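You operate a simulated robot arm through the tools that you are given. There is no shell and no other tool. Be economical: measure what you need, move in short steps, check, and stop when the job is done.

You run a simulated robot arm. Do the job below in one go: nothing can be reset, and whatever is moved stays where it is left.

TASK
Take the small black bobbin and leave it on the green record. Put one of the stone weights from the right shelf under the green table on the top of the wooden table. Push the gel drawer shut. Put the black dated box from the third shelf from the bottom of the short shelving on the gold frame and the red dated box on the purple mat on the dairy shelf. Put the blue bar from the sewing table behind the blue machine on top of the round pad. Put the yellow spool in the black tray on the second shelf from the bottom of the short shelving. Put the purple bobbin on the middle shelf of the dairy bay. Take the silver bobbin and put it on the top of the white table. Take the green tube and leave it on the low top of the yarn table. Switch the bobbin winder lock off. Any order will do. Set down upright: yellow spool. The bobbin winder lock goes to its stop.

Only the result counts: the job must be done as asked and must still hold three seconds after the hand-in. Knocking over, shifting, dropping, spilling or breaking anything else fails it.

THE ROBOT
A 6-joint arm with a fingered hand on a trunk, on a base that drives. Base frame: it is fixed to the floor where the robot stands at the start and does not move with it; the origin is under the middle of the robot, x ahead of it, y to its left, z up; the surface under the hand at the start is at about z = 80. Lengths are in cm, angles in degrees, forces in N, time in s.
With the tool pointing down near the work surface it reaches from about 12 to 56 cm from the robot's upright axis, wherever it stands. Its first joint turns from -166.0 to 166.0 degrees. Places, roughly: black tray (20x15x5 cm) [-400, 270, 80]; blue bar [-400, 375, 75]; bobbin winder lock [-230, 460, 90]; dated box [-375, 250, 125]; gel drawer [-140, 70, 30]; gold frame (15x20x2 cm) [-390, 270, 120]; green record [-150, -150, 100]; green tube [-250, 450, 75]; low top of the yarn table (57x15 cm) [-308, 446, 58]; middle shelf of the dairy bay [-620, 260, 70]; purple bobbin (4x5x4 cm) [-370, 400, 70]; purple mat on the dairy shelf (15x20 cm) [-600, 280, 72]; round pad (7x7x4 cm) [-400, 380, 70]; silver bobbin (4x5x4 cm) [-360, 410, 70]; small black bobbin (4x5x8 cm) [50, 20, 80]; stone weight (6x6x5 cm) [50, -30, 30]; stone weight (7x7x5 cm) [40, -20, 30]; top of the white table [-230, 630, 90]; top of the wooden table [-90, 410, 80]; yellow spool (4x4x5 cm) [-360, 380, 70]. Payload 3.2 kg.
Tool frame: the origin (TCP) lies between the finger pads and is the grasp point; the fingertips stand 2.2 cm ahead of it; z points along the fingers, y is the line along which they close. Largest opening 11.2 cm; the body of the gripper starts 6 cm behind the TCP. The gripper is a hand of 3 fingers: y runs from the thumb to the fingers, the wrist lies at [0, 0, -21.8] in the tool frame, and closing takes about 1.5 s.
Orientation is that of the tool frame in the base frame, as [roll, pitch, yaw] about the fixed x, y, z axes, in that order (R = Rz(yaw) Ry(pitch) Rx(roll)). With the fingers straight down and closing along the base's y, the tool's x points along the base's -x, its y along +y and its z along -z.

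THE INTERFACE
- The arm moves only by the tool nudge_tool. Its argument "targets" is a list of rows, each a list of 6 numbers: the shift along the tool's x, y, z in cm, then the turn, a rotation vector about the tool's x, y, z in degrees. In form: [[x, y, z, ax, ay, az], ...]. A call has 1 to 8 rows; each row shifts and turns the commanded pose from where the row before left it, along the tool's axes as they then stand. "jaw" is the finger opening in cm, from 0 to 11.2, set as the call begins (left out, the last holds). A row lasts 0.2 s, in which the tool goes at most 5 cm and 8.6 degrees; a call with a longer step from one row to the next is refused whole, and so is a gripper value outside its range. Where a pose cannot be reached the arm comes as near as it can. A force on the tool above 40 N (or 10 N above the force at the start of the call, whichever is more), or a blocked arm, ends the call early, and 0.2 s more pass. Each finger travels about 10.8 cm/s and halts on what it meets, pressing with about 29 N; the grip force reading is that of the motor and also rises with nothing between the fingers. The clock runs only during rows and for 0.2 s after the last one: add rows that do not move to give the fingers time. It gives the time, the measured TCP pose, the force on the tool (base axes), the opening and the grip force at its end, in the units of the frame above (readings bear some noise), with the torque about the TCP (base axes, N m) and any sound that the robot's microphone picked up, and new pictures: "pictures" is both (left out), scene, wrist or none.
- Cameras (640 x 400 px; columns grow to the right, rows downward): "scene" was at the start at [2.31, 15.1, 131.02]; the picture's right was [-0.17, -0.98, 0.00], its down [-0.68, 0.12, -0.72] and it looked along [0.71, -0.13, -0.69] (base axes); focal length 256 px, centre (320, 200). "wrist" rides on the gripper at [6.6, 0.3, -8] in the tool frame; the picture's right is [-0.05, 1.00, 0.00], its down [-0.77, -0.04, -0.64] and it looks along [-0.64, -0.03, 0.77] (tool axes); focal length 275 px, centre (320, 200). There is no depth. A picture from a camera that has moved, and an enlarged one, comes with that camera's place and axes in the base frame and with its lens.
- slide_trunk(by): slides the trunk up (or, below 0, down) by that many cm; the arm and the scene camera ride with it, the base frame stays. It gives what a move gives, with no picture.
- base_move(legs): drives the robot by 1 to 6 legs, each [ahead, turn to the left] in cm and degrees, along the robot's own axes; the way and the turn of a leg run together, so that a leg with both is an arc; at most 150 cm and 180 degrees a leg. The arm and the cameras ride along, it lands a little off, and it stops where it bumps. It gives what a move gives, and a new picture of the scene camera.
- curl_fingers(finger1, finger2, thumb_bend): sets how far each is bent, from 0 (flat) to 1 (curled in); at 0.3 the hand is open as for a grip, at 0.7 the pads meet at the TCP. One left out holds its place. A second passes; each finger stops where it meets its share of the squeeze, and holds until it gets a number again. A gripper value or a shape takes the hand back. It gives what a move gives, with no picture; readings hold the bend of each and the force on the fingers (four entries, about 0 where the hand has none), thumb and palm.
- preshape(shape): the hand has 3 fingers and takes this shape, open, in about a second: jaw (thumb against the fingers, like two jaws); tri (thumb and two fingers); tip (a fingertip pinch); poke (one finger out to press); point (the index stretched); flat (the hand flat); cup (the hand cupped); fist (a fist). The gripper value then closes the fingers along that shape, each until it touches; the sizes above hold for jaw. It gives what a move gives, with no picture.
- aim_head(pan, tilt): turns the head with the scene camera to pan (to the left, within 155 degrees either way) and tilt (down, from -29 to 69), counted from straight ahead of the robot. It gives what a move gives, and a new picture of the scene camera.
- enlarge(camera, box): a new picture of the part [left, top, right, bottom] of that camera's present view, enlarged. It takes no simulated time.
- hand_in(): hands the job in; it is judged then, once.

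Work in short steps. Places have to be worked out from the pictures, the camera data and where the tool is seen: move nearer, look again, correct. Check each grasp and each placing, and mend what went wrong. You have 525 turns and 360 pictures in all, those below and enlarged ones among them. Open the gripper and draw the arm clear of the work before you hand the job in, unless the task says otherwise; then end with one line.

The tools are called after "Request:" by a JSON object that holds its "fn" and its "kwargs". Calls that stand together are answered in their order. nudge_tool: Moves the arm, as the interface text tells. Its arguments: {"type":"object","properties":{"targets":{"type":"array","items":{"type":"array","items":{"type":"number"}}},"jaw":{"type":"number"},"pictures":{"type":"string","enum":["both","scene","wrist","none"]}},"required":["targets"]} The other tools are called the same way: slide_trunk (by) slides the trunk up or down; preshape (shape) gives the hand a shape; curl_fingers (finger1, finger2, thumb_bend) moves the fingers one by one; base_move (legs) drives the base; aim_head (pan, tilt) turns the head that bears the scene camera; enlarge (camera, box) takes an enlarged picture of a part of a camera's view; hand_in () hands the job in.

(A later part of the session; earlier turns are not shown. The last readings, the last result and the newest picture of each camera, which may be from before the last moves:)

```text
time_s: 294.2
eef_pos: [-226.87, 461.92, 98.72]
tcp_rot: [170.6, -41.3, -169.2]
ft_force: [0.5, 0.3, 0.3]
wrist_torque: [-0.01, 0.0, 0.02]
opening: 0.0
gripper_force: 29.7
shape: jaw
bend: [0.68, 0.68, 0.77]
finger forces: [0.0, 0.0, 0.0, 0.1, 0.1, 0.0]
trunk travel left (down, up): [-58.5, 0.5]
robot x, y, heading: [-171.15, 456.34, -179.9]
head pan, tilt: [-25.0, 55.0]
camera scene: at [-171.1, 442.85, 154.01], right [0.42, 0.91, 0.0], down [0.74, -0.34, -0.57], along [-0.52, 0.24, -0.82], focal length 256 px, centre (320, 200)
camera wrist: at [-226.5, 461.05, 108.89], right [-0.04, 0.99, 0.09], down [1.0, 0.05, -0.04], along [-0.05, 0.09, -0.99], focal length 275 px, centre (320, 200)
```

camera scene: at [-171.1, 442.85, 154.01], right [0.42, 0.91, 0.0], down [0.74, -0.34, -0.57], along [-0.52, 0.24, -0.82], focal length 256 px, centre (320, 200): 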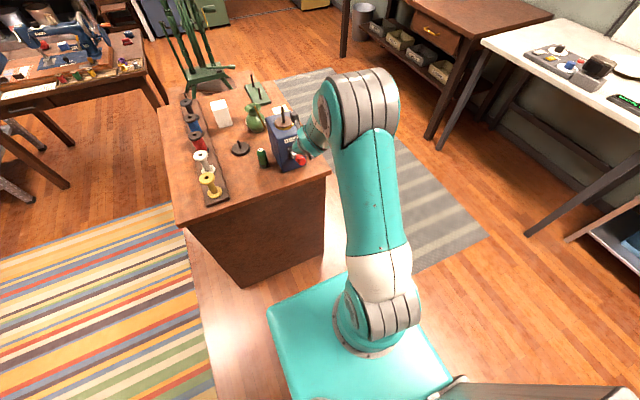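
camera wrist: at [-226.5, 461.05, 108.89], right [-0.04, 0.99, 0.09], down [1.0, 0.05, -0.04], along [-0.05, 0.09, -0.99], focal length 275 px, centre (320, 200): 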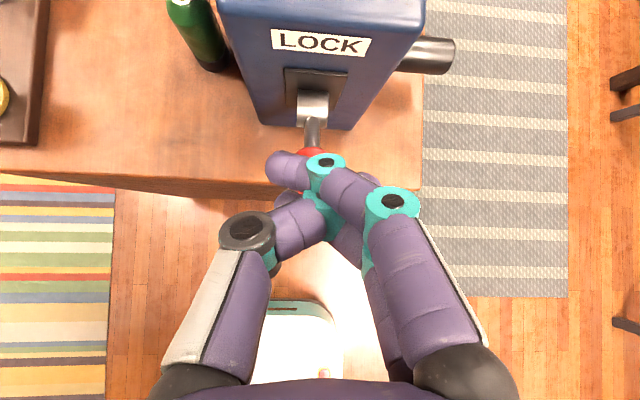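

Fingertips above the knob. Press straight down slowly.

Request:
{"fn": "nudge_tool", "kwargs": {"targets": [[-0.79, -0.15, 0.89, 0, 0, 0], [-0.79, -0.15, 0.89, 0, 0, 0], [-0.79, -0.15, 0.89, 0, 0, 0], [-0.79, -0.15, 0.89, 0, 0, 0], [-0.79, -0.15, 0.89, 0, 0, 0], [-0.79, -0.15, 0.89, 0, 0, 0]], "pictures": "wrist"}}

```text
time_s: 295.6
eef_pos: [-227.03, 461.91, 91.44]
tcp_rot: [170.5, -41.3, -169.0]
ft_force: [-0.6, 0.2, 0.0]
wrist_torque: [0.05, 0.03, -0.01]
opening: 0.0
gripper_force: 29.1
shape: jaw
bend: [0.68, 0.68, 0.77]
finger forces: [0.0, 0.0, 0.0, 0.0, 0.1, 0.0]
trunk travel left (down, up): [-58.5, 0.5]
robot x, y, heading: [-170.92, 456.49, -179.8]
head pan, tilt: [-25.0, 55.0]
camera wrist: at [-226.63, 461.0, 101.64], right [-0.04, 0.99, 0.09], down [1.0, 0.05, -0.04], along [-0.05, 0.09, -0.99], focal length 275 px, centre (320, 200)
```

wrist: 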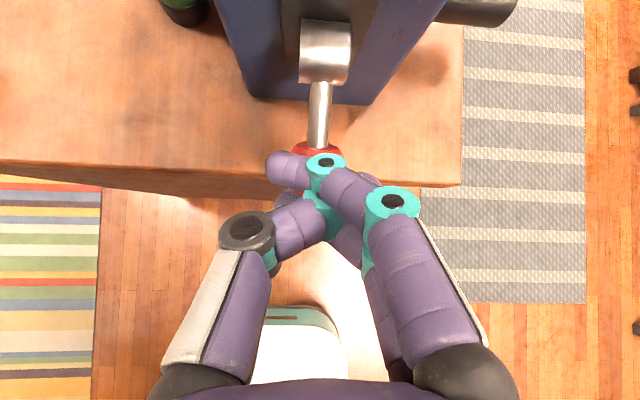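

Lever is moving down easily. Continue.

Request:
{"fn": "nudge_tool", "kwargs": {"targets": [[-0.79, -0.15, 0.89, 0, 0, 0], [-0.79, -0.15, 0.89, 0, 0, 0], [-0.79, -0.15, 0.89, 0, 0, 0], [0, 0, 0, 0, 0, 0]], "pictures": "both"}}

```text
time_s: 296.6
eef_pos: [-227.04, 461.71, 88.49]
tcp_rot: [170.1, -41.8, -168.8]
ft_force: [4.5, -4.6, 37.4]
wrist_torque: [-0.1, -0.3, -0.03]
opening: 0.0
gripper_force: 28.5
shape: jaw
bend: [0.68, 0.72, 0.77]
finger forces: [0.0, 57.4, 0.0, 0.0, 0.0, 0.0]
trunk travel left (down, up): [-58.5, 0.5]
robot x, y, heading: [-170.99, 456.36, -179.6]
head pan, tilt: [-25.0, 55.0]
camera scene: at [-170.57, 442.71, 154.05], right [0.42, 0.91, 0.0], down [0.74, -0.34, -0.58], along [-0.52, 0.24, -0.82], focal length 256 px, centre (320, 200)
camera wrist: at [-226.49, 460.81, 98.7], right [-0.05, 0.99, 0.1], down [1.0, 0.05, -0.05], along [-0.06, 0.09, -0.99], focal length 275 px, centre (320, 200)
```

scene: 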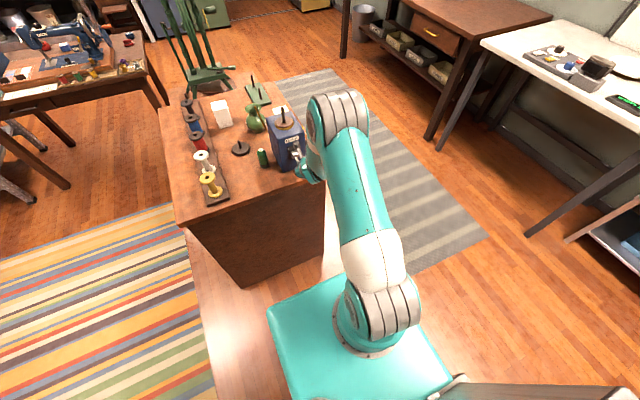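
wrist: 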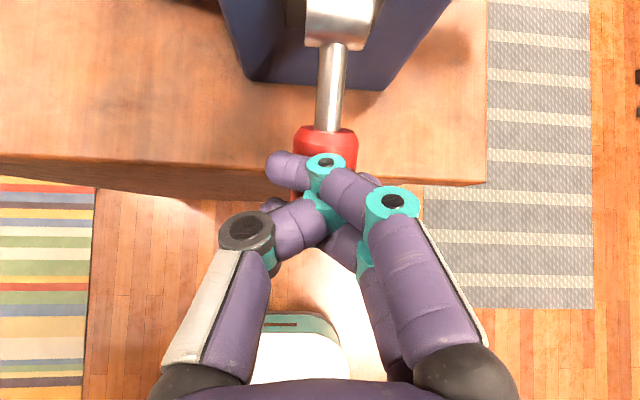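

The lever hit its stop (37 N). Raise the hand and check.

Request:
{"fn": "nudge_tool", "kwargs": {"targets": [[0.79, 0.15, -0.89, 0, 0, 0], [1.6, 0.3, -1.8, 0, 0, 0], [2, 0.3, -2.2, 0, 0, 0], [0, 0, -3, 0, 0, 0], [0, 0, -4, 0, 0, 0], [0, 0, -3, 0, 0, 0], [0, 0, 0, 0, 0, 0]], "pictures": "none"}}

Request:
{"fn": "aim_head", "kwargs": {"pan": 3, "tilt": 45}}

Request:
{"fn": "enlarge", "kwargs": {"camera": "scene", "box": [300, 130, 440, 230]}}

```text
time_s: 298.2
eef_pos: [-220.12, 461.19, 101.72]
tcp_rot: [170.5, -41.3, -169.1]
ft_force: [-0.1, -0.9, -0.3]
wrist_torque: [-0.01, 0.0, 0.03]
opening: 0.02
gripper_force: 28.8
shape: jaw
bend: [0.68, 0.68, 0.77]
finger forces: [0.0, 0.0, 0.0, 0.1, 0.0, 0.2]
trunk travel left (down, up): [-58.5, 0.5]
robot x, y, heading: [-170.74, 456.16, -179.9]
head pan, tilt: [-25.0, 55.0]
```

```text
time_s: 299.2
eef_pos: [-220.22, 461.2, 101.76]
tcp_rot: [170.3, -41.3, -169.1]
ft_force: [0.1, -0.5, -0.8]
wrist_torque: [0.0, 0.0, 0.02]
opening: 0.01
gripper_force: 28.7
shape: jaw
bend: [0.68, 0.68, 0.77]
finger forces: [0.1, 0.0, 0.0, 0.1, 0.0, 0.0]
trunk travel left (down, up): [-58.5, 0.5]
robot x, y, heading: [-170.87, 456.34, -179.7]
head pan, tilt: [3.0, 45.0]
camera scene: at [-172.68, 439.38, 155.35], right [-0.06, 1.0, 0.0], down [0.71, 0.04, -0.71], along [-0.71, -0.04, -0.71], focal length 256 px, centre (320, 200)
```

scene: 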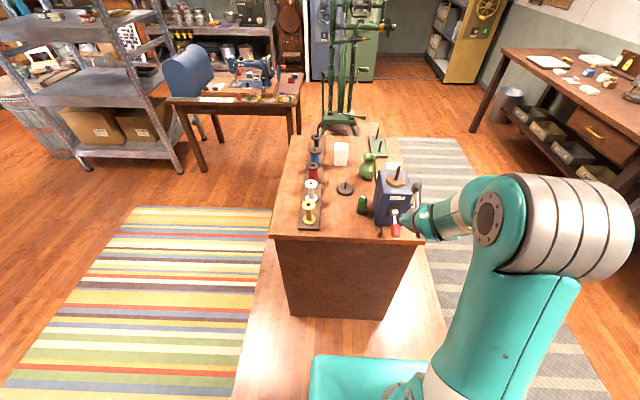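

```text
4.00 times, centred on (370, 180) of scene
camera zoom: at [-172.68, 439.38, 155.35], right [-0.06, 1.0, 0.0], down [0.71, 0.04, -0.71], along [-0.71, -0.04, -0.71], focal length 1023 px, centre (120, 280)
```

zoom: 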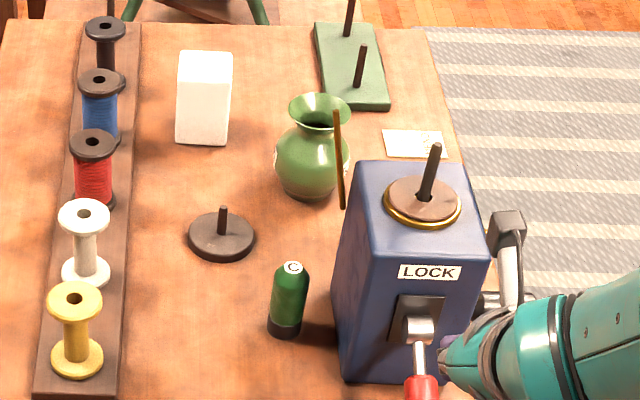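

Lock lever is down at its stop. Next, the green tube at (-241, 451.7). To keep clear of the winder I'll approach from the south-east: reposition the base to about (-197, 420).

Request:
{"fn": "nudge_tool", "kwargs": {"targets": [[2, 0, -2, 0, 0, 0], [2, 0, -2, 0, 0, 0], [0, 0, 0, 0, 0, 0]], "pictures": "none"}}

Request:
{"fn": "base_move", "kwargs": {"legs": [[0, 53.8], [44, 0], [0, -74]]}}

Request:
{"fn": "nudge_tool", "kwargs": {"targets": [[0, 0, 0, 0, 0, 0]], "jaw": 7, "pictures": "wrist"}}

```text
time_s: 300.0
eef_pos: [-220.03, 460.47, 105.85]
tcp_rot: [170.3, -41.8, -169.0]
ft_force: [-0.2, 0.2, 0.5]
wrist_torque: [0.01, 0.01, -0.01]
opening: 0.01
gripper_force: 29.2
shape: jaw
bend: [0.68, 0.68, 0.77]
finger forces: [0.1, 0.0, 0.1, 0.1, 0.0, 0.0]
out of reach, approached as far as the arm can: row 2
trunk travel left (down, up): [-58.5, 0.5]
robot x, y, heading: [-170.81, 456.69, -180.1]
head pan, tilt: [3.0, 45.0]
```

```text
time_s: 308.1
eef_pos: [-240.77, 443.92, 105.82]
tcp_rot: [170.2, -41.7, 170.4]
ft_force: [0.4, 0.6, -0.2]
wrist_torque: [0.01, 0.01, -0.02]
opening: 0.0
gripper_force: 29.0
shape: jaw
bend: [0.68, 0.68, 0.77]
finger forces: [0.0, 0.0, 0.1, 0.1, 0.1, 0.0]
trunk travel left (down, up): [-58.5, 0.5]
robot x, y, heading: [-195.78, 422.9, 159.7]
head pan, tilt: [3.0, 45.0]
camera scene: at [-203.84, 407.59, 155.35], right [0.3, 0.95, 0.0], down [0.68, -0.21, -0.71], along [-0.68, 0.21, -0.71], focal length 256 px, centre (320, 200)
```

scene: 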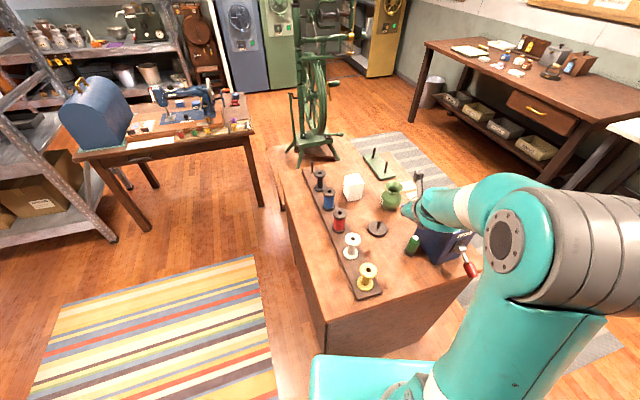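

```text
time_s: 308.5
eef_pos: [-240.7, 443.93, 105.77]
tcp_rot: [170.3, -41.7, 170.5]
ft_force: [0.8, 0.5, 0.6]
wrist_torque: [0.01, -0.01, -0.01]
opening: 6.91
gripper_force: 0.1
shape: jaw
bend: [0.71, 0.71, 0.69]
finger forces: [0.0, 0.1, 0.0, 0.0, 0.0, 0.0]
trunk travel left (down, up): [-58.5, 0.5]
robot x, y, heading: [-196.09, 422.9, 159.6]
head pan, tilt: [3.0, 45.0]
camera wrist: at [-240.66, 442.89, 115.98], right [0.31, 0.95, 0.09], down [0.95, -0.3, -0.05], along [-0.02, 0.1, -0.99], focal length 275 px, centre (320, 200)
```

wrist: 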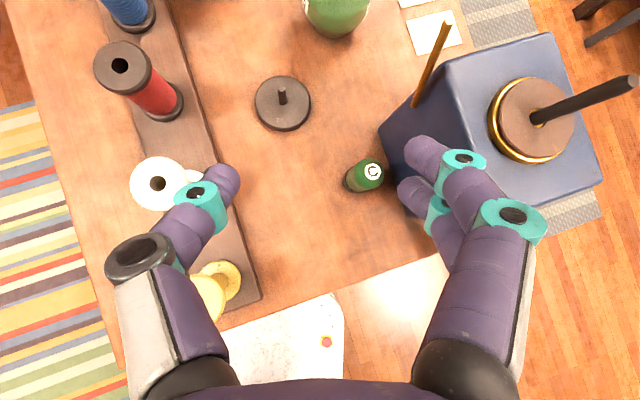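

Tube at (-242.2, 452). Rotate the hand's yaw ~32° so it points north-west.

Request:
{"fn": "nudge_tool", "kwargs": {"targets": [[0, 0, 0, -5.3, -1, 5.9], [0, 0, 0, -5.3, -1, 5.9], [0, 0, 0, -5.3, -1, 5.9], [0, 0, 0, -5.3, -1, 5.9], [0, 0, 0, 0, 0, 0]], "pictures": "wrist"}}

```text
time_s: 309.7
eef_pos: [-240.73, 443.98, 105.76]
tcp_rot: [170.4, -41.6, 138.3]
ft_force: [0.1, -0.4, 0.6]
wrist_torque: [-0.01, 0.01, 0.03]
opening: 6.98
gripper_force: 0.1
shape: jaw
bend: [0.71, 0.71, 0.69]
finger forces: [0.0, 0.0, 0.0, 0.1, 0.0, 0.0]
trunk travel left (down, up): [-58.5, 0.5]
robot x, y, heading: [-196.42, 422.86, 159.7]
head pan, tilt: [3.0, 45.0]
camera wrist: at [-241.29, 443.03, 116.01], right [0.76, 0.64, 0.09], down [0.64, -0.76, -0.05], along [0.04, 0.1, -0.99], focal length 275 px, centre (320, 200)
```

wrist: 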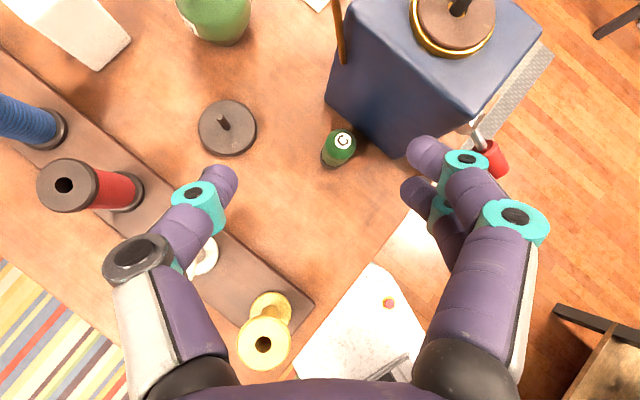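

Move to the start of the approach line behind the tube.

Request:
{"fn": "nudge_tool", "kwargs": {"targets": [[-2.83, 0.57, 1.97, 0, 0, 0], [-2.83, 0.57, 1.97, 0, 0, 0], [-2.83, 0.57, 1.97, 0, 0, 0], [0, 0, 0, 0, 0, 0]], "pictures": "wrist"}}

```text
time_s: 310.7
eef_pos: [-240.52, 444.89, 105.4]
tcp_rot: [170.3, -41.3, 138.5]
ft_force: [0.4, -0.3, 0.7]
wrist_torque: [0.02, 0.01, -0.01]
opening: 6.97
gripper_force: 0.1
shape: jaw
bend: [0.71, 0.71, 0.69]
finger forces: [0.1, 0.0, 0.0, 0.0, 0.1, 0.0]
out of reach, approached as far as the arm can: row 1, 2, 3
trunk travel left (down, up): [-58.5, 0.5]
robot x, y, heading: [-195.82, 423.21, 159.8]
head pan, tilt: [3.0, 45.0]
camera wrist: at [-241.12, 443.93, 115.56], right [0.76, 0.64, 0.1], down [0.65, -0.76, -0.04], along [0.05, 0.09, -0.99], focal length 275 px, centre (320, 200)
```

wrist: 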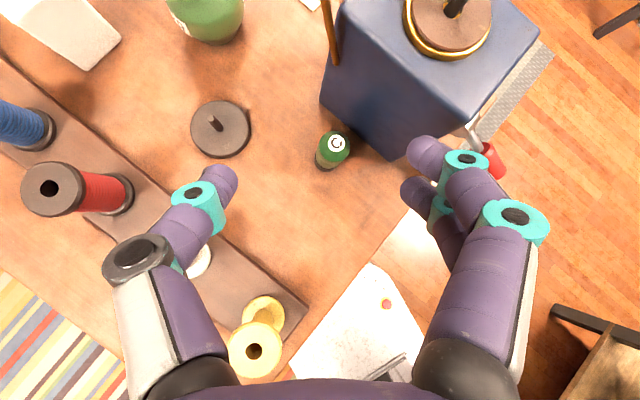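

Lower positions need a lower trunk. I'll place the hand above the tube first, then descend with the trunk.

Request:
{"fn": "nudge_tool", "kwargs": {"targets": [[1.5, 1.15, 1.53, 0, 0, 0], [1.5, 1.15, 1.53, 0, 0, 0], [1.5, 1.15, 1.53, 0, 0, 0], [0, 0, 0, 0, 0, 0]], "jaw": 5.8, "pictures": "wrist"}}

```text
time_s: 311.7
eef_pos: [-242.02, 452.12, 105.36]
tcp_rot: [170.4, -41.7, 138.4]
ft_force: [-0.7, 0.1, -0.5]
wrist_torque: [0.02, -0.04, -0.01]
opening: 5.87
gripper_force: 0.0
shape: jaw
bend: [0.72, 0.72, 0.7]
finger forces: [0.1, 0.1, 0.0, 0.1, 0.0, 0.1]
trunk travel left (down, up): [-58.5, 0.5]
robot x, y, heading: [-196.23, 422.96, 159.6]
head pan, tilt: [3.0, 45.0]
camera wrist: at [-242.45, 451.18, 115.56], right [0.76, 0.64, 0.09], down [0.65, -0.76, -0.05], along [0.04, 0.1, -0.99], focal length 275 px, centre (320, 200)
```

wrist: 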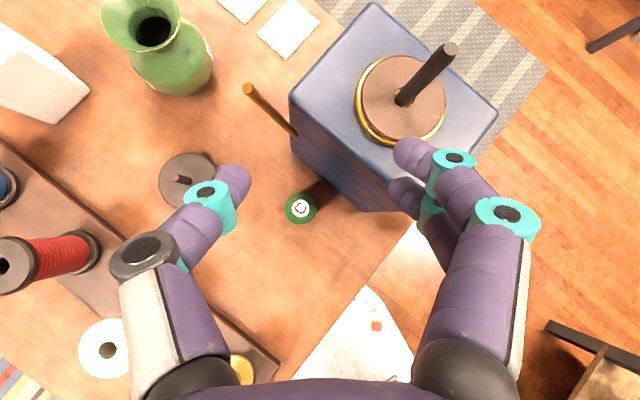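

Right finger would pass too close to the winder; rotate the hand 28° more to point north.

Request:
{"fn": "nudge_tool", "kwargs": {"targets": [[0, 0, 0, -4.65, -0.88, 5.15], [0, 0, 0, -4.65, -0.88, 5.15], [0, 0, 0, -4.65, -0.88, 5.15], [0, 0, 0, -4.65, -0.88, 5.15], [0, 0, 0, 0, 0, 0]], "pictures": "wrist"}}

```text
time_s: 312.9
eef_pos: [-242.1, 451.95, 105.28]
tcp_rot: [170.4, -41.6, 110.4]
ft_force: [0.5, 0.3, -0.7]
wrist_torque: [0.0, 0.01, 0.0]
opening: 5.87
gripper_force: 0.2
shape: jaw
bend: [0.72, 0.72, 0.7]
finger forces: [0.1, 0.0, 0.1, 0.0, 0.0, 0.0]
trunk travel left (down, up): [-58.5, 0.5]
robot x, y, heading: [-196.1, 423.12, 159.7]
head pan, tilt: [3.0, 45.0]
camera wrist: at [-243.14, 451.47, 115.54], right [0.97, 0.21, 0.09], down [0.21, -0.98, -0.05], along [0.08, 0.07, -0.99], focal length 275 px, centre (320, 200)
```

wrist: 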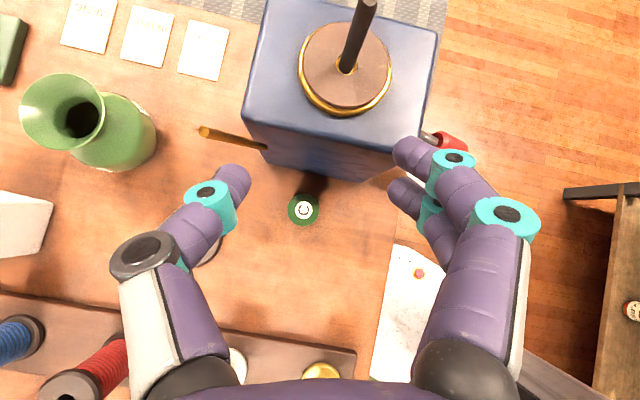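

There's a brass rod near the thumb side; shift 0.4 cm east and descend with the trunk.

Request:
{"fn": "nudge_tool", "kwargs": {"targets": [[0, 0.4, 0, 0, 0, 0], [0, 0, 0, 0, 0, 0]], "pictures": "none"}}

Request:
{"fn": "slide_trunk", "kwargs": {"by": -12}}

Request:
{"fn": "enlarge", "kwargs": {"camera": "wrist", "box": [0, 0, 640, 400]}}

```text
time_s: 313.5
eef_pos: [-241.83, 452.11, 105.46]
tcp_rot: [170.3, -41.6, 110.4]
ft_force: [-0.4, -0.1, -0.4]
wrist_torque: [0.0, 0.0, -0.03]
opening: 5.85
gripper_force: 0.1
shape: jaw
bend: [0.72, 0.72, 0.7]
finger forces: [0.0, 0.1, 0.1, 0.1, 0.0, 0.1]
trunk travel left (down, up): [-58.5, 0.5]
robot x, y, heading: [-196.21, 423.05, 159.6]
head pan, tilt: [3.0, 45.0]
```

```text
time_s: 315.0
eef_pos: [-241.87, 452.23, 93.35]
tcp_rot: [170.3, -41.6, 110.3]
ft_force: [0.5, 0.5, 0.0]
wrist_torque: [-0.01, 0.0, 0.01]
opening: 5.85
gripper_force: 0.0
shape: jaw
bend: [0.72, 0.72, 0.7]
finger forces: [0.1, 0.0, 0.1, 0.0, 0.0, 0.0]
trunk travel left (down, up): [-46.5, 12.5]
robot x, y, heading: [-195.95, 422.82, 159.7]
head pan, tilt: [3.0, 45.0]
```

```text
1.00 times, centred on (320, 200) of wrist (not enlarged: the box is as wide or as high as the picture)
camera zoom: at [-242.76, 451.57, 103.61], right [0.97, 0.21, 0.09], down [0.21, -0.98, -0.05], along [0.08, 0.07, -0.99], focal length 275 px, centre (320, 200)
```

zoom: 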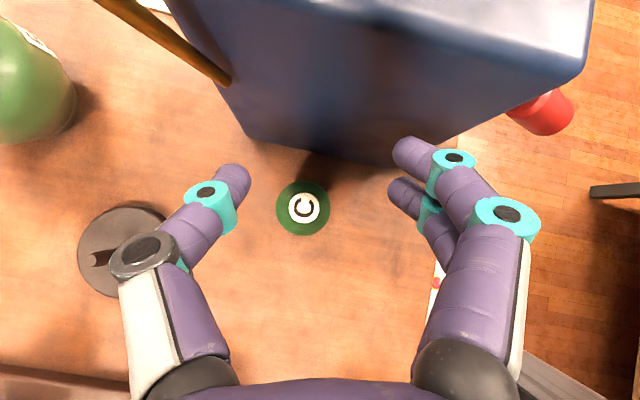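

Request:
{"fn": "slide_trunk", "kwargs": {"by": -7.6}}

Request:
{"fn": "nudge_tool", "kwargs": {"targets": [[0, 0, 0, 0, 0, 0], [0, 0, 0, 0, 0, 0], [0, 0, 0, 0, 0, 0], [0, 0, 0, 0, 0, 0], [0, 0, 0, 0, 0, 0], [0, 0, 0, 0, 0, 0]], "jaw": 0, "pictures": "wrist"}}

```text
time_s: 316.1
eef_pos: [-241.86, 452.26, 85.92]
tcp_rot: [170.4, -41.5, 110.4]
ft_force: [0.6, 0.4, 0.1]
wrist_torque: [0.01, 0.03, 0.03]
opening: 5.87
gripper_force: 0.1
shape: jaw
bend: [0.72, 0.72, 0.7]
finger forces: [0.0, 0.0, 0.1, 0.0, 0.0, 0.0]
trunk travel left (down, up): [-38.9, 20.1]
robot x, y, heading: [-195.89, 423.06, 160.0]
head pan, tilt: [3.0, 45.0]
```

```text
time_s: 317.5
eef_pos: [-241.89, 452.26, 85.66]
tcp_rot: [170.4, -41.5, 110.4]
ft_force: [0.6, -0.2, 0.9]
wrist_torque: [0.01, -0.04, -0.02]
opening: 0.08
gripper_force: 13.9
shape: jaw
bend: [0.62, 0.74, 0.72]
finger forces: [0.0, 0.0, 0.0, 0.1, 0.1, 0.0]
trunk travel left (down, up): [-38.9, 20.1]
robot x, y, heading: [-196.0, 422.55, 159.6]
head pan, tilt: [3.0, 45.0]
camera wrist: at [-242.77, 451.57, 96.0], right [0.97, 0.21, 0.09], down [0.21, -0.98, -0.05], along [0.08, 0.07, -0.99], focal length 275 px, centre (320, 200)
```

wrist: 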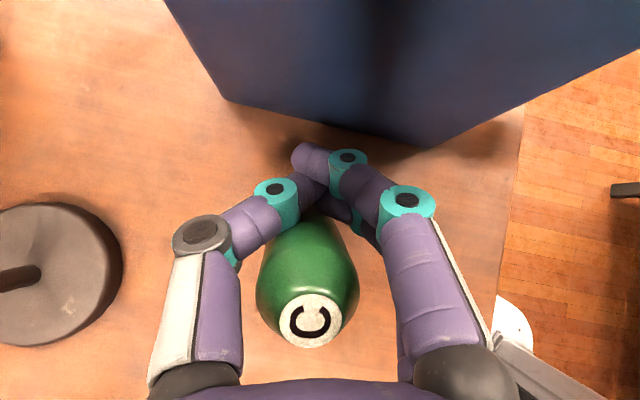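

The tube slid toward the palm and leans. Open in small increments so that it can settle.

Request:
{"fn": "nudge_tool", "kwargs": {"targets": [[0, 0, 0, 0, 0, 0], [0, 0, 0, 0, 0, 0]], "jaw": 1.5, "pictures": "wrist"}}

```text
time_s: 318.1
eef_pos: [-241.74, 452.31, 85.63]
tcp_rot: [170.4, -41.5, 110.4]
ft_force: [-0.8, -0.5, -0.3]
wrist_torque: [-0.03, -0.02, 0.02]
opening: 1.46
gripper_force: 0.0
shape: jaw
bend: [0.72, 0.72, 0.7]
finger forces: [0.0, 0.0, 0.1, 0.0, 0.0, 0.0]
trunk travel left (down, up): [-38.9, 20.1]
robot x, y, heading: [-196.16, 423.2, 159.7]
head pan, tilt: [3.0, 45.0]
camera wrist: at [-242.77, 451.57, 96.0], right [0.97, 0.21, 0.09], down [0.21, -0.98, -0.05], along [0.08, 0.07, -0.99], focal length 275 px, centre (320, 200)
```

wrist: 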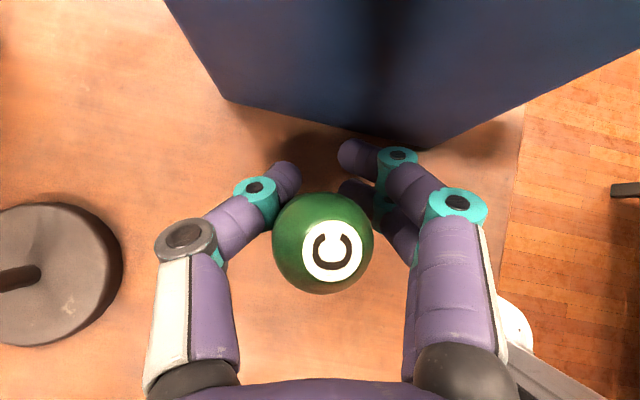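

It righted itself: tube now at ≈(-241.6, 450.7). The tips contacted ahead of its centre, so open, shift the hand 2.7 cm south, and retry.

Request:
{"fn": "nudge_tool", "kwargs": {"targets": [[0, 0, 0, 0, 0, 0], [0, 0, 0, 0, 0, 0], [-0.97, -0.23, -0.92, 0, 0, 0], [-0.97, -0.23, -0.92, 0, 0, 0], [0, 0, 0, 0, 0, 0]], "jaw": 5.8, "pictures": "wrist"}}

```text
time_s: 319.3
eef_pos: [-241.53, 449.36, 85.89]
tcp_rot: [170.4, -41.5, 110.3]
ft_force: [-0.7, 0.8, -0.1]
wrist_torque: [0.01, 0.03, 0.02]
opening: 5.74
gripper_force: 0.0
shape: jaw
bend: [0.72, 0.72, 0.7]
finger forces: [0.0, 0.0, 0.0, 0.1, 0.0, 0.0]
trunk travel left (down, up): [-38.9, 20.1]
robot x, y, heading: [-196.22, 422.7, 159.8]
head pan, tilt: [3.0, 45.0]
camera wrist: at [-242.45, 448.89, 96.1], right [0.97, 0.21, 0.09], down [0.21, -0.98, -0.05], along [0.08, 0.07, -0.99], focal length 275 px, centre (320, 200)
```

wrist: 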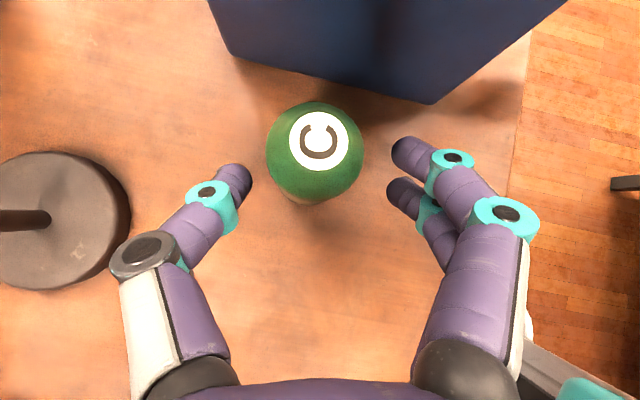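

Tips now straddle the tube's centre. Close.

Request:
{"fn": "nudge_tool", "kwargs": {"targets": [[0, 0, 0, 0, 0, 0], [0, 0, 0, 0, 0, 0], [0, 0, 0, 0, 0, 0], [0, 0, 0, 0, 0, 0]], "jaw": 2.0, "pictures": "wrist"}}

```text
time_s: 320.3
eef_pos: [-241.5, 449.62, 85.87]
tcp_rot: [170.4, -41.5, 110.5]
ft_force: [0.2, 0.0, -0.1]
wrist_torque: [-0.04, 0.01, -0.03]
opening: 2.5
gripper_force: 13.8
shape: jaw
bend: [0.73, 0.73, 0.7]
finger forces: [6.3, 5.5, 0.0, 0.0, 11.5, 0.0]
trunk travel left (down, up): [-38.9, 20.1]
robot x, y, heading: [-195.88, 422.57, 159.6]
head pan, tilt: [3.0, 45.0]
camera wrist: at [-242.46, 448.91, 96.1], right [0.97, 0.21, 0.09], down [0.21, -0.98, -0.05], along [0.08, 0.07, -0.99], focal length 275 px, centre (320, 200)
```

wrist: 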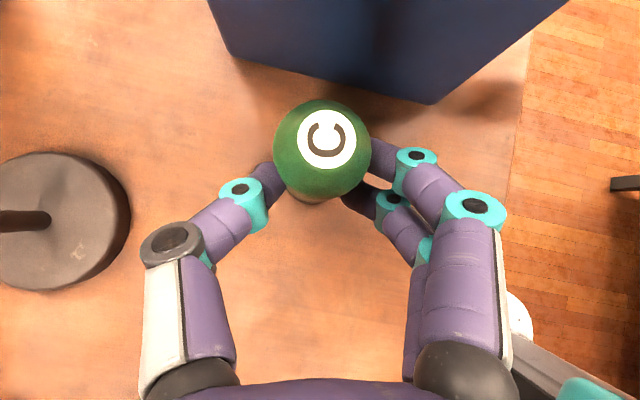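

Balanced grip. Tighten and lift with the trunk.

Request:
{"fn": "nudge_tool", "kwargs": {"targets": [[0, 0, 0, 0, 0, 0], [0, 0, 0, 0, 0, 0], [0, 0, 0, 0, 0, 0]], "jaw": 0.6, "pictures": "none"}}

Request:
{"fn": "slide_trunk", "kwargs": {"by": 3}}

Request:
{"fn": "enlarge", "kwargs": {"camera": "wrist", "box": [0, 0, 640, 400]}}

```text
time_s: 321.1
eef_pos: [-241.52, 449.46, 85.79]
tcp_rot: [170.4, -41.6, 110.5]
ft_force: [0.2, 0.1, 0.0]
wrist_torque: [-0.05, -0.04, 0.0]
opening: 2.48
gripper_force: 14.5
shape: jaw
bend: [0.73, 0.73, 0.7]
finger forces: [6.3, 5.5, 0.0, 0.0, 11.2, 0.0]
trunk travel left (down, up): [-38.9, 20.1]
robot x, y, heading: [-196.28, 422.81, 159.6]
head pan, tilt: [3.0, 45.0]
```

```text
time_s: 321.9
eef_pos: [-241.44, 449.49, 88.95]
tcp_rot: [170.4, -41.6, 110.3]
ft_force: [-0.1, 0.2, 0.4]
wrist_torque: [0.02, 0.0, 0.01]
opening: 2.48
gripper_force: 13.5
shape: jaw
bend: [0.73, 0.73, 0.7]
finger forces: [6.4, 5.3, 0.0, 0.1, 11.2, 0.0]
trunk travel left (down, up): [-41.9, 17.1]
robot x, y, heading: [-196.0, 422.53, 159.6]
head pan, tilt: [3.0, 45.0]
```

```text
1.00 times, centred on (320, 200) of wrist (not enlarged: the box is as wide or as high as the picture)
camera zoom: at [-242.47, 448.91, 99.1], right [0.97, 0.21, 0.09], down [0.21, -0.98, -0.05], along [0.08, 0.07, -0.99], focal length 275 px, centre (320, 200)
```

zoom: 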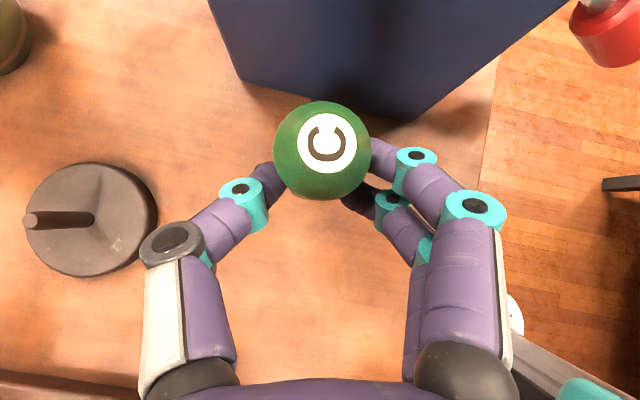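

Tube lifts securely. Raise fully, then drive around the south side to the low top at (-308, 446).

Request:
{"fn": "slide_trunk", "kwargs": {"by": 17}}

Request:
{"fn": "base_move", "kwargs": {"legs": [[0, 110], [58, 0], [0, -90], [105, 0]]}}

Request:
{"fn": "aim_head", "kwargs": {"pan": -70, "tilt": 35}}

```text
time_s: 323.8
eef_pos: [-241.46, 449.55, 105.89]
tcp_rot: [170.5, -41.6, 110.3]
ft_force: [0.8, 0.7, -0.3]
wrist_torque: [-0.02, 0.01, -0.05]
opening: 2.48
gripper_force: 14.0
shape: jaw
bend: [0.73, 0.73, 0.7]
finger forces: [6.4, 5.3, 0.0, 0.1, 11.1, 0.0]
trunk travel left (down, up): [-58.9, 0.1]
robot x, y, heading: [-195.84, 422.71, 159.9]
head pan, tilt: [3.0, 45.0]
```

```text
time_s: 340.5
eef_pos: [-352.47, 372.18, 105.96]
tcp_rot: [170.4, -41.7, 131.3]
ft_force: [0.0, 0.6, -0.4]
wrist_torque: [-0.02, -0.05, -0.01]
opening: 2.44
gripper_force: 13.7
shape: jaw
bend: [0.73, 0.73, 0.7]
finger forces: [6.2, 4.9, 0.0, 0.0, 10.7, 0.0]
trunk travel left (down, up): [-58.9, 0.1]
robot x, y, heading: [-300.4, 363.67, -179.5]
head pan, tilt: [3.0, 45.0]
camera scene: at [-302.25, 346.34, 155.75], right [-0.06, 1.0, 0.0], down [0.71, 0.04, -0.71], along [-0.71, -0.04, -0.71], focal length 256 px, centre (320, 200)
```

scene: 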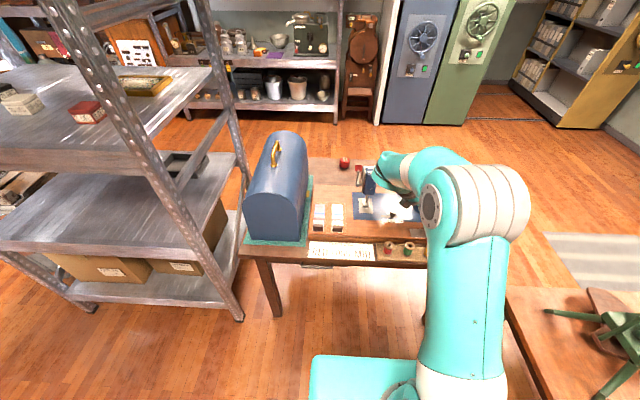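

```text
time_s: 341.9
eef_pos: [-352.45, 372.11, 105.91]
tcp_rot: [170.4, -41.6, 131.3]
ft_force: [-1.3, 0.9, -0.8]
wrist_torque: [-0.03, -0.01, 0.0]
opening: 2.4
gripper_force: 14.2
shape: jaw
bend: [0.73, 0.73, 0.7]
finger forces: [6.3, 4.9, 0.1, 0.1, 10.7, 0.0]
trunk travel left (down, up): [-58.9, 0.1]
robot x, y, heading: [-300.53, 363.49, -179.6]
head pan, tilt: [-70.0, 35.0]
camera scene: at [-297.2, 355.08, 157.23], right [0.94, 0.35, 0.0], down [0.2, -0.54, -0.82], along [-0.29, 0.77, -0.57], focal length 256 px, centre (320, 200)
```

scene: 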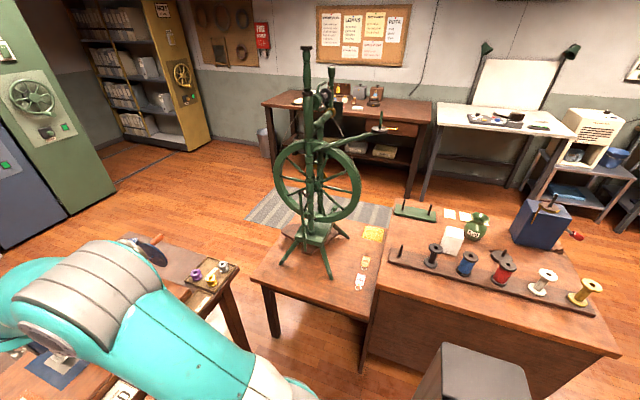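

Request:
{"fn": "enlarge", "kwargs": {"camera": "scene", "box": [250, 200, 410, 330]}}

```text
3.08 times, centred on (330, 265) of scene
camera zoom: at [-297.2, 355.08, 157.23], right [0.94, 0.35, 0.0], down [0.2, -0.54, -0.82], along [-0.29, 0.77, -0.57], focal length 787 px, centre (289, 0)
```

zoom: 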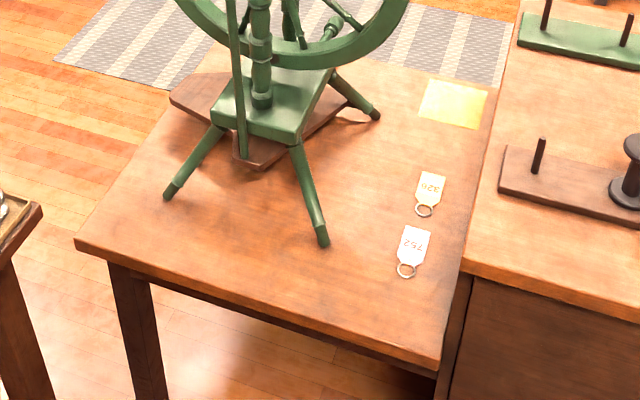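

The low top strip has a free spot near the front at about (-309, 423). Reposition the base so the hand comes over it pointing north.

Request:
{"fn": "base_move", "kwargs": {"legs": [[0, 33.6], [-21.6, 0], [0, -84]]}}

Request:
{"fn": "enlarge", "kwargs": {"camera": "wrist", "box": [0, 0, 640, 400]}}

```text
time_s: 348.7
eef_pos: [-308.64, 420.68, 105.92]
tcp_rot: [170.4, -41.6, 81.1]
ft_force: [0.1, 0.2, -0.3]
wrist_torque: [0.01, -0.02, 0.01]
opening: 2.38
gripper_force: 13.7
shape: jaw
bend: [0.73, 0.73, 0.7]
finger forces: [6.2, 4.5, 0.0, 0.1, 10.4, 0.0]
trunk travel left (down, up): [-58.9, 0.1]
robot x, y, heading: [-282.53, 375.43, 130.5]
head pan, tilt: [-70.0, 35.0]
camera scene: at [-286.33, 367.58, 157.23], right [0.87, -0.49, 0.0], down [-0.28, -0.5, -0.82], along [0.4, 0.71, -0.57], focal length 256 px, centre (320, 200)
```

scene: 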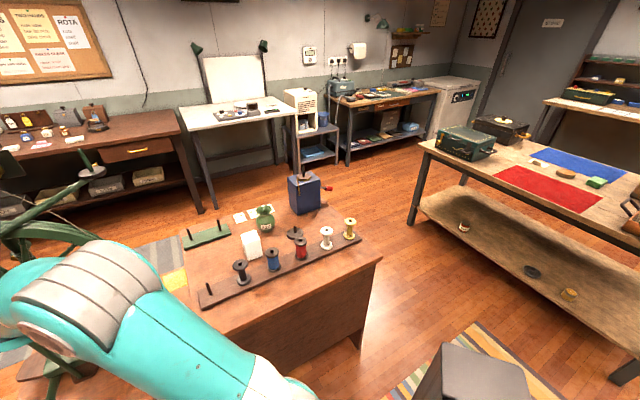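

```text
1.00 times, centred on (320, 200) of wrist (not enlarged: the box is as wide or as high as the picture)
camera zoom: at [-309.81, 420.66, 116.1], right [0.95, -0.3, 0.09], down [-0.29, -0.96, -0.05], along [0.1, 0.02, -0.99], focal length 275 px, centre (320, 200)
```

zoom: 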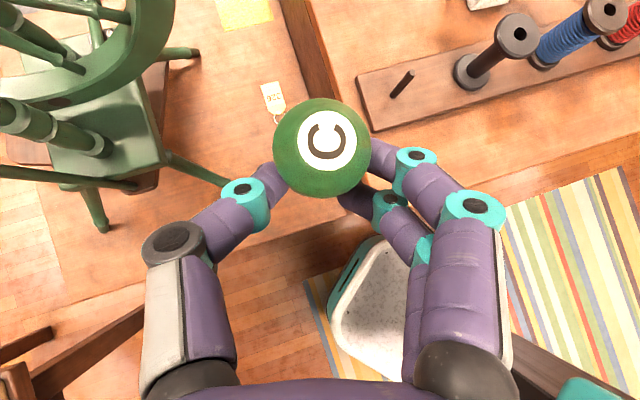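

Tube will land at about (-308.6, 422), clear of the tags. Descend with the trunk.

Request:
{"fn": "slide_trunk", "kwargs": {"by": -36}}

Request:
{"fn": "enlarge", "kwargs": {"camera": "wrist", "box": [0, 0, 640, 400]}}

```text
time_s: 352.2
eef_pos: [-308.76, 420.85, 69.97]
tcp_rot: [170.4, -41.6, 81.1]
ft_force: [1.2, -0.1, -1.0]
wrist_torque: [-0.02, -0.03, -0.01]
opening: 2.4
gripper_force: 14.0
shape: jaw
bend: [0.73, 0.73, 0.7]
finger forces: [6.3, 4.5, 0.0, 0.0, 10.4, 0.1]
trunk travel left (down, up): [-22.9, 36.1]
robot x, y, heading: [-282.09, 375.43, 130.3]
head pan, tilt: [-70.0, 35.0]
```

```text
1.00 times, centred on (320, 200) of wrist (not enlarged: the box is as wide or as high as the picture)
camera zoom: at [-309.81, 420.65, 80.1], right [0.95, -0.3, 0.09], down [-0.29, -0.96, -0.05], along [0.1, 0.02, -0.99], focal length 275 px, centre (320, 200)
```

zoom: 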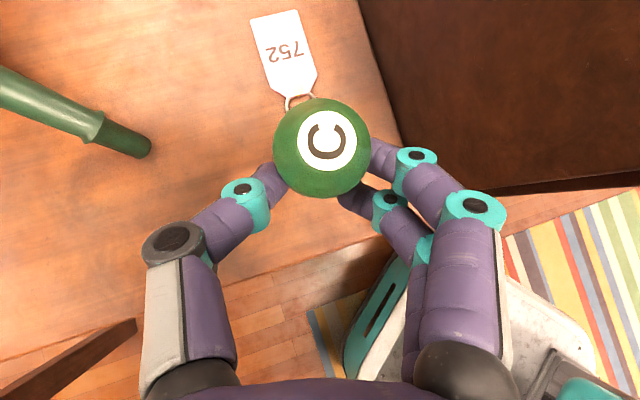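

Good: 6 cm from the front edge and 5 cm from the tag. Lower to contact.

Request:
{"fn": "slide_trunk", "kwargs": {"by": -6.4}}

Request:
{"fn": "slide_trunk", "kwargs": {"by": -0.5}}

Request:
{"fn": "slide_trunk", "kwargs": {"by": -0.4}}

```text
time_s: 353.2
eef_pos: [-308.76, 420.74, 63.48]
tcp_rot: [170.5, -41.6, 81.0]
ft_force: [-1.3, 0.0, 4.6]
wrist_torque: [0.03, 0.09, 0.0]
opening: 2.41
gripper_force: 14.5
shape: jaw
bend: [0.73, 0.73, 0.71]
finger forces: [5.9, 4.7, 0.0, 0.0, 11.0, 0.0]
trunk travel left (down, up): [-16.5, 42.5]
robot x, y, heading: [-281.89, 375.35, 130.7]
head pan, tilt: [-70.0, 35.0]
```

```text
time_s: 353.8
eef_pos: [-308.66, 420.73, 63.0]
tcp_rot: [170.2, -41.7, 81.1]
ft_force: [0.5, -0.6, 0.2]
wrist_torque: [0.01, 0.02, 0.04]
opening: 1.48
gripper_force: 14.0
shape: jaw
bend: [0.76, 0.75, 0.74]
finger forces: [0.0, 0.0, 0.1, 0.1, 0.0, 0.0]
trunk travel left (down, up): [-16.0, 43.0]
robot x, y, heading: [-282.14, 375.53, 130.4]
head pan, tilt: [-70.0, 35.0]
```

```text
time_s: 354.3
eef_pos: [-308.49, 420.76, 62.58]
tcp_rot: [170.4, -41.7, 81.1]
ft_force: [-0.6, 0.3, -0.7]
wrist_torque: [-0.01, 0.0, -0.02]
opening: 1.5
gripper_force: 13.5
shape: jaw
bend: [0.76, 0.75, 0.74]
finger forces: [0.1, 0.0, 0.0, 0.0, 0.0, 0.0]
trunk travel left (down, up): [-15.6, 43.4]
robot x, y, heading: [-282.23, 375.03, 130.4]
head pan, tilt: [-70.0, 35.0]
```

Request:
{"fn": "enlarge", "kwargs": {"camera": "wrist", "box": [0, 0, 640, 400]}}

```text
1.00 times, centred on (320, 200) of wrist (not enlarged: the box is as wide or as high as the picture)
camera zoom: at [-309.81, 420.65, 72.8], right [0.95, -0.3, 0.09], down [-0.29, -0.95, -0.05], along [0.1, 0.02, -0.99], focal length 275 px, centre (320, 200)
```

zoom: 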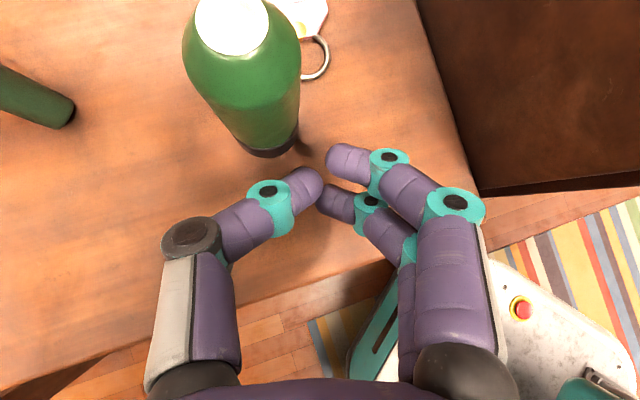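

The tube stands upright at ≈(-310, 424.7). Withdraw the hand along its axis and check.

Request:
{"fn": "nudge_tool", "kwargs": {"targets": [[0, 0, -1.5, 0, 0, 0], [0, 0, -2, 0, 0, 0], [0, 0, -2, 0, 0, 0], [0, 0, 0, 0, 0, 0]], "pictures": "wrist"}}

Request:
{"fn": "slide_trunk", "kwargs": {"by": 40}}

Request:
{"fn": "aim_head", "kwargs": {"pan": -25, "tilt": 50}}

```text
time_s: 355.3
eef_pos: [-310.02, 417.67, 66.62]
tcp_rot: [170.4, -41.6, 81.1]
ft_force: [0.5, 0.0, 0.2]
wrist_torque: [0.01, 0.0, -0.01]
opening: 1.48
gripper_force: 14.3
shape: jaw
bend: [0.76, 0.75, 0.74]
finger forces: [0.0, 0.1, 0.0, 0.0, 0.1, 0.0]
trunk travel left (down, up): [-15.6, 43.4]
robot x, y, heading: [-282.28, 375.18, 130.4]
head pan, tilt: [-70.0, 35.0]
camera wrist: at [-311.26, 417.49, 76.84], right [0.95, -0.3, 0.09], down [-0.29, -0.95, -0.05], along [0.1, 0.02, -0.99], focal length 275 px, centre (320, 200)
```

wrist: 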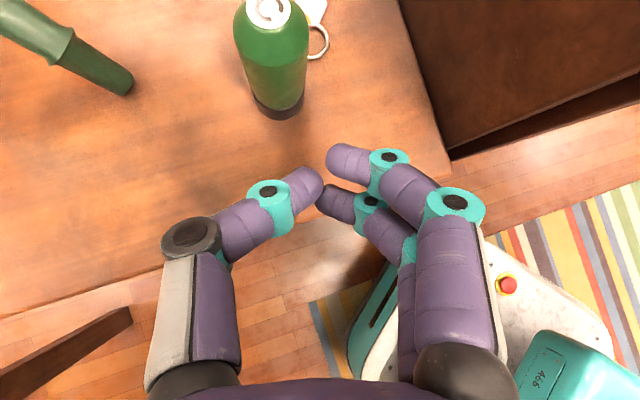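

```text
time_s: 359.1
eef_pos: [-310.14, 417.5, 106.64]
tcp_rot: [170.3, -41.6, 81.1]
ft_force: [0.0, -0.1, 0.4]
wrist_torque: [-0.01, 0.0, -0.02]
opening: 1.54
gripper_force: 14.3
shape: jaw
bend: [0.76, 0.75, 0.74]
finger forces: [0.0, 0.0, 0.0, 0.1, 0.1, 0.0]
trunk travel left (down, up): [-55.6, 3.4]
robot x, y, heading: [-282.34, 375.06, 130.6]
head pan, tilt: [-70.0, 35.0]
```

```text
time_s: 360.3
eef_pos: [-310.05, 417.56, 106.66]
tcp_rot: [170.5, -41.6, 81.1]
ft_force: [-0.2, 0.0, 0.1]
wrist_torque: [-0.04, -0.04, -0.04]
opening: 1.51
gripper_force: 14.4
shape: jaw
bend: [0.76, 0.75, 0.74]
finger forces: [0.0, 0.0, 0.0, 0.0, 0.0, 0.1]
trunk travel left (down, up): [-55.6, 3.4]
robot x, y, heading: [-281.76, 375.69, 130.3]
head pan, tilt: [-25.0, 50.0]
camera scene: at [-292.72, 367.33, 151.76], right [0.96, 0.26, 0.0], down [0.2, -0.74, -0.64], along [-0.17, 0.62, -0.77], focal length 256 px, centre (320, 200)
```

scene: 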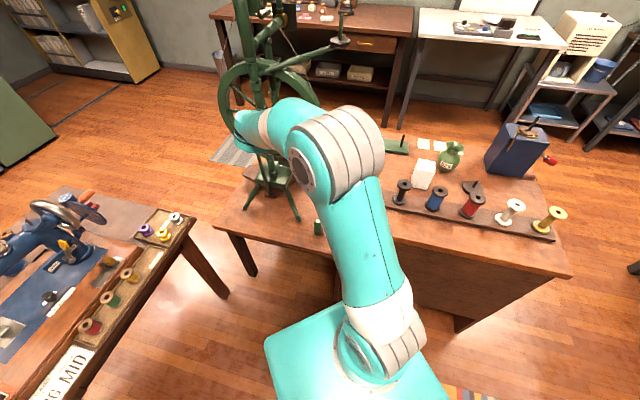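

The tube stands on the low top. Now study the sewing table.

Request:
{"fn": "enlarge", "kwargs": {"camera": "scene", "box": [0, 180, 220, 360]}}

```text
2.22 times, centred on (110, 270) of scene
camera zoom: at [-292.72, 367.33, 151.76], right [0.96, 0.26, 0.0], down [0.2, -0.74, -0.64], along [-0.17, 0.62, -0.77], focal length 568 px, centre (787, 44)
```

zoom: 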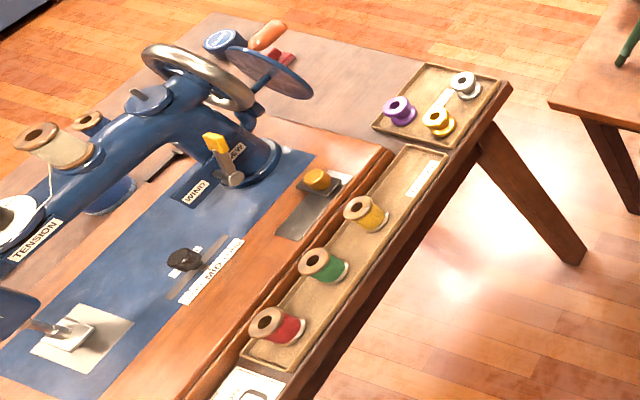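

Turn to heading 165 in free space and change back to a tool-down posture there (hand high relative to the trunk).

Request:
{"fn": "base_move", "kwargs": {"legs": [[0, 35]]}}

Request:
{"fn": "nudge_tool", "kwargs": {"targets": [[0, 0, 0, 0, -8, 0], [0, 0, 0, 0, -8, 0], [0, 0, 0, 0, -8, 0], [0, 0, 0, 0, -8, 0], [0, 0, 0, 0, -8, 0], [0, 0, 0, 0, -1.6, 0]], "pictures": "none", "jaw": 6}}

```text
time_s: 362.3
eef_pos: [-329.11, 394.42, 106.74]
tcp_rot: [170.4, -41.6, 115.4]
ft_force: [-0.5, 0.4, 0.7]
wrist_torque: [-0.01, 0.0, -0.02]
opening: 1.51
gripper_force: 13.6
shape: jaw
bend: [0.76, 0.75, 0.74]
finger forces: [0.1, 0.1, 0.0, 0.1, 0.0, 0.0]
trunk travel left (down, up): [-55.6, 3.4]
robot x, y, heading: [-282.38, 375.4, 164.6]
head pan, tilt: [-25.0, 50.0]
camera scene: at [-286.39, 362.6, 151.76], right [0.65, 0.76, 0.0], down [0.58, -0.5, -0.64], along [-0.49, 0.42, -0.77], focal length 256 px, centre (320, 200)
```

scene: 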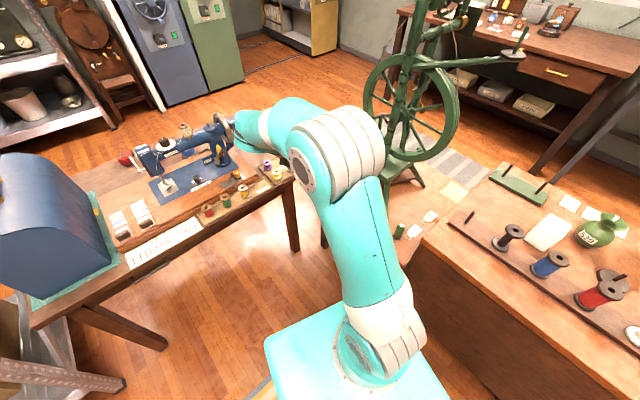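

```text
time_s: 363.7
eef_pos: [-329.11, 394.36, 106.58]
tcp_rot: [172.9, -0.3, 109.0]
ft_force: [-0.1, 0.3, -0.6]
wrist_torque: [-0.02, 0.02, -0.02]
opening: 5.92
gripper_force: 0.0
shape: jaw
bend: [0.72, 0.72, 0.7]
finger forces: [0.1, 0.0, 0.1, 0.0, 0.0, 0.0]
trunk travel left (down, up): [-55.6, 3.4]
robot x, y, heading: [-281.86, 375.36, 164.6]
head pan, tilt: [-25.0, 50.0]
```

Request:
{"fn": "nudge_tool", "kwargs": {"targets": [[0, 0, 0, 7.1, 0, 0], [0, 0, 0, 0, 0, -8.5], [0, 0, 0, 0, 0, -8.5], [0, 0, 0, 0, 0, -8.5], [0, 0, 0, 0, 0, -8.5], [0, 0, 0, 0, 0, -8.5], [0, 0, 0, 0, 0, -8.5], [0, 0, 0, 0, 0, -8.5]], "pictures": "none"}}

Request:
{"fn": "nudge_tool", "kwargs": {"targets": [[0, 0, 0, 0, 0, -8.5], [0, 0, 0, 0, 0, -8.5], [0, 0, 0, 0, 0, -8.5], [0, 0, 0, 0, 0, -8.5], [0, 0, 0, 0, 0, -8.5], [0, 0, 0, 0, 0, -8.5], [0, 0, 0, 0, 0, -8.5], [0, 0, 0, 0, 0, -8.5]], "pictures": "none"}}

Request:
{"fn": "nudge_tool", "kwargs": {"targets": [[0, 0, 0, 0, 0, -8.5], [0, 0, 0, 0, 0, -8.5], [0, 0, 0, 0, 0, -8.5], [0, 0, 0, 0, 0, -8.0]], "pictures": "none"}}

```text
time_s: 365.5
eef_pos: [-329.18, 394.57, 106.55]
tcp_rot: [179.5, -0.2, 168.6]
ft_force: [-0.4, 0.3, 0.2]
wrist_torque: [-0.02, -0.01, 0.0]
opening: 5.96
gripper_force: 0.0
shape: jaw
bend: [0.72, 0.72, 0.7]
finger forces: [0.0, 0.0, 0.1, 0.0, 0.1, 0.0]
trunk travel left (down, up): [-55.6, 3.4]
robot x, y, heading: [-282.54, 375.0, 164.7]
head pan, tilt: [-25.0, 50.0]
```

```text
time_s: 367.3
eef_pos: [-329.19, 394.49, 106.77]
tcp_rot: [179.7, 0.3, -123.3]
ft_force: [0.3, -0.1, 0.2]
wrist_torque: [-0.01, -0.03, -0.01]
opening: 5.97
gripper_force: 0.2
shape: jaw
bend: [0.72, 0.72, 0.7]
finger forces: [0.0, 0.1, 0.1, 0.0, 0.1, 0.0]
trunk travel left (down, up): [-55.6, 3.4]
robot x, y, heading: [-282.37, 375.75, 164.8]
head pan, tilt: [-25.0, 50.0]
```

```text
time_s: 368.3
eef_pos: [-329.07, 394.51, 106.71]
tcp_rot: [179.9, 0.4, -89.7]
ft_force: [0.2, 0.0, 0.3]
wrist_torque: [0.01, -0.01, 0.03]
opening: 5.96
gripper_force: 0.1
shape: jaw
bend: [0.72, 0.72, 0.7]
finger forces: [0.0, 0.0, 0.0, 0.0, 0.0, 0.0]
trunk travel left (down, up): [-55.6, 3.4]
robot x, y, heading: [-282.05, 374.84, 164.6]
head pan, tilt: [-25.0, 50.0]
```

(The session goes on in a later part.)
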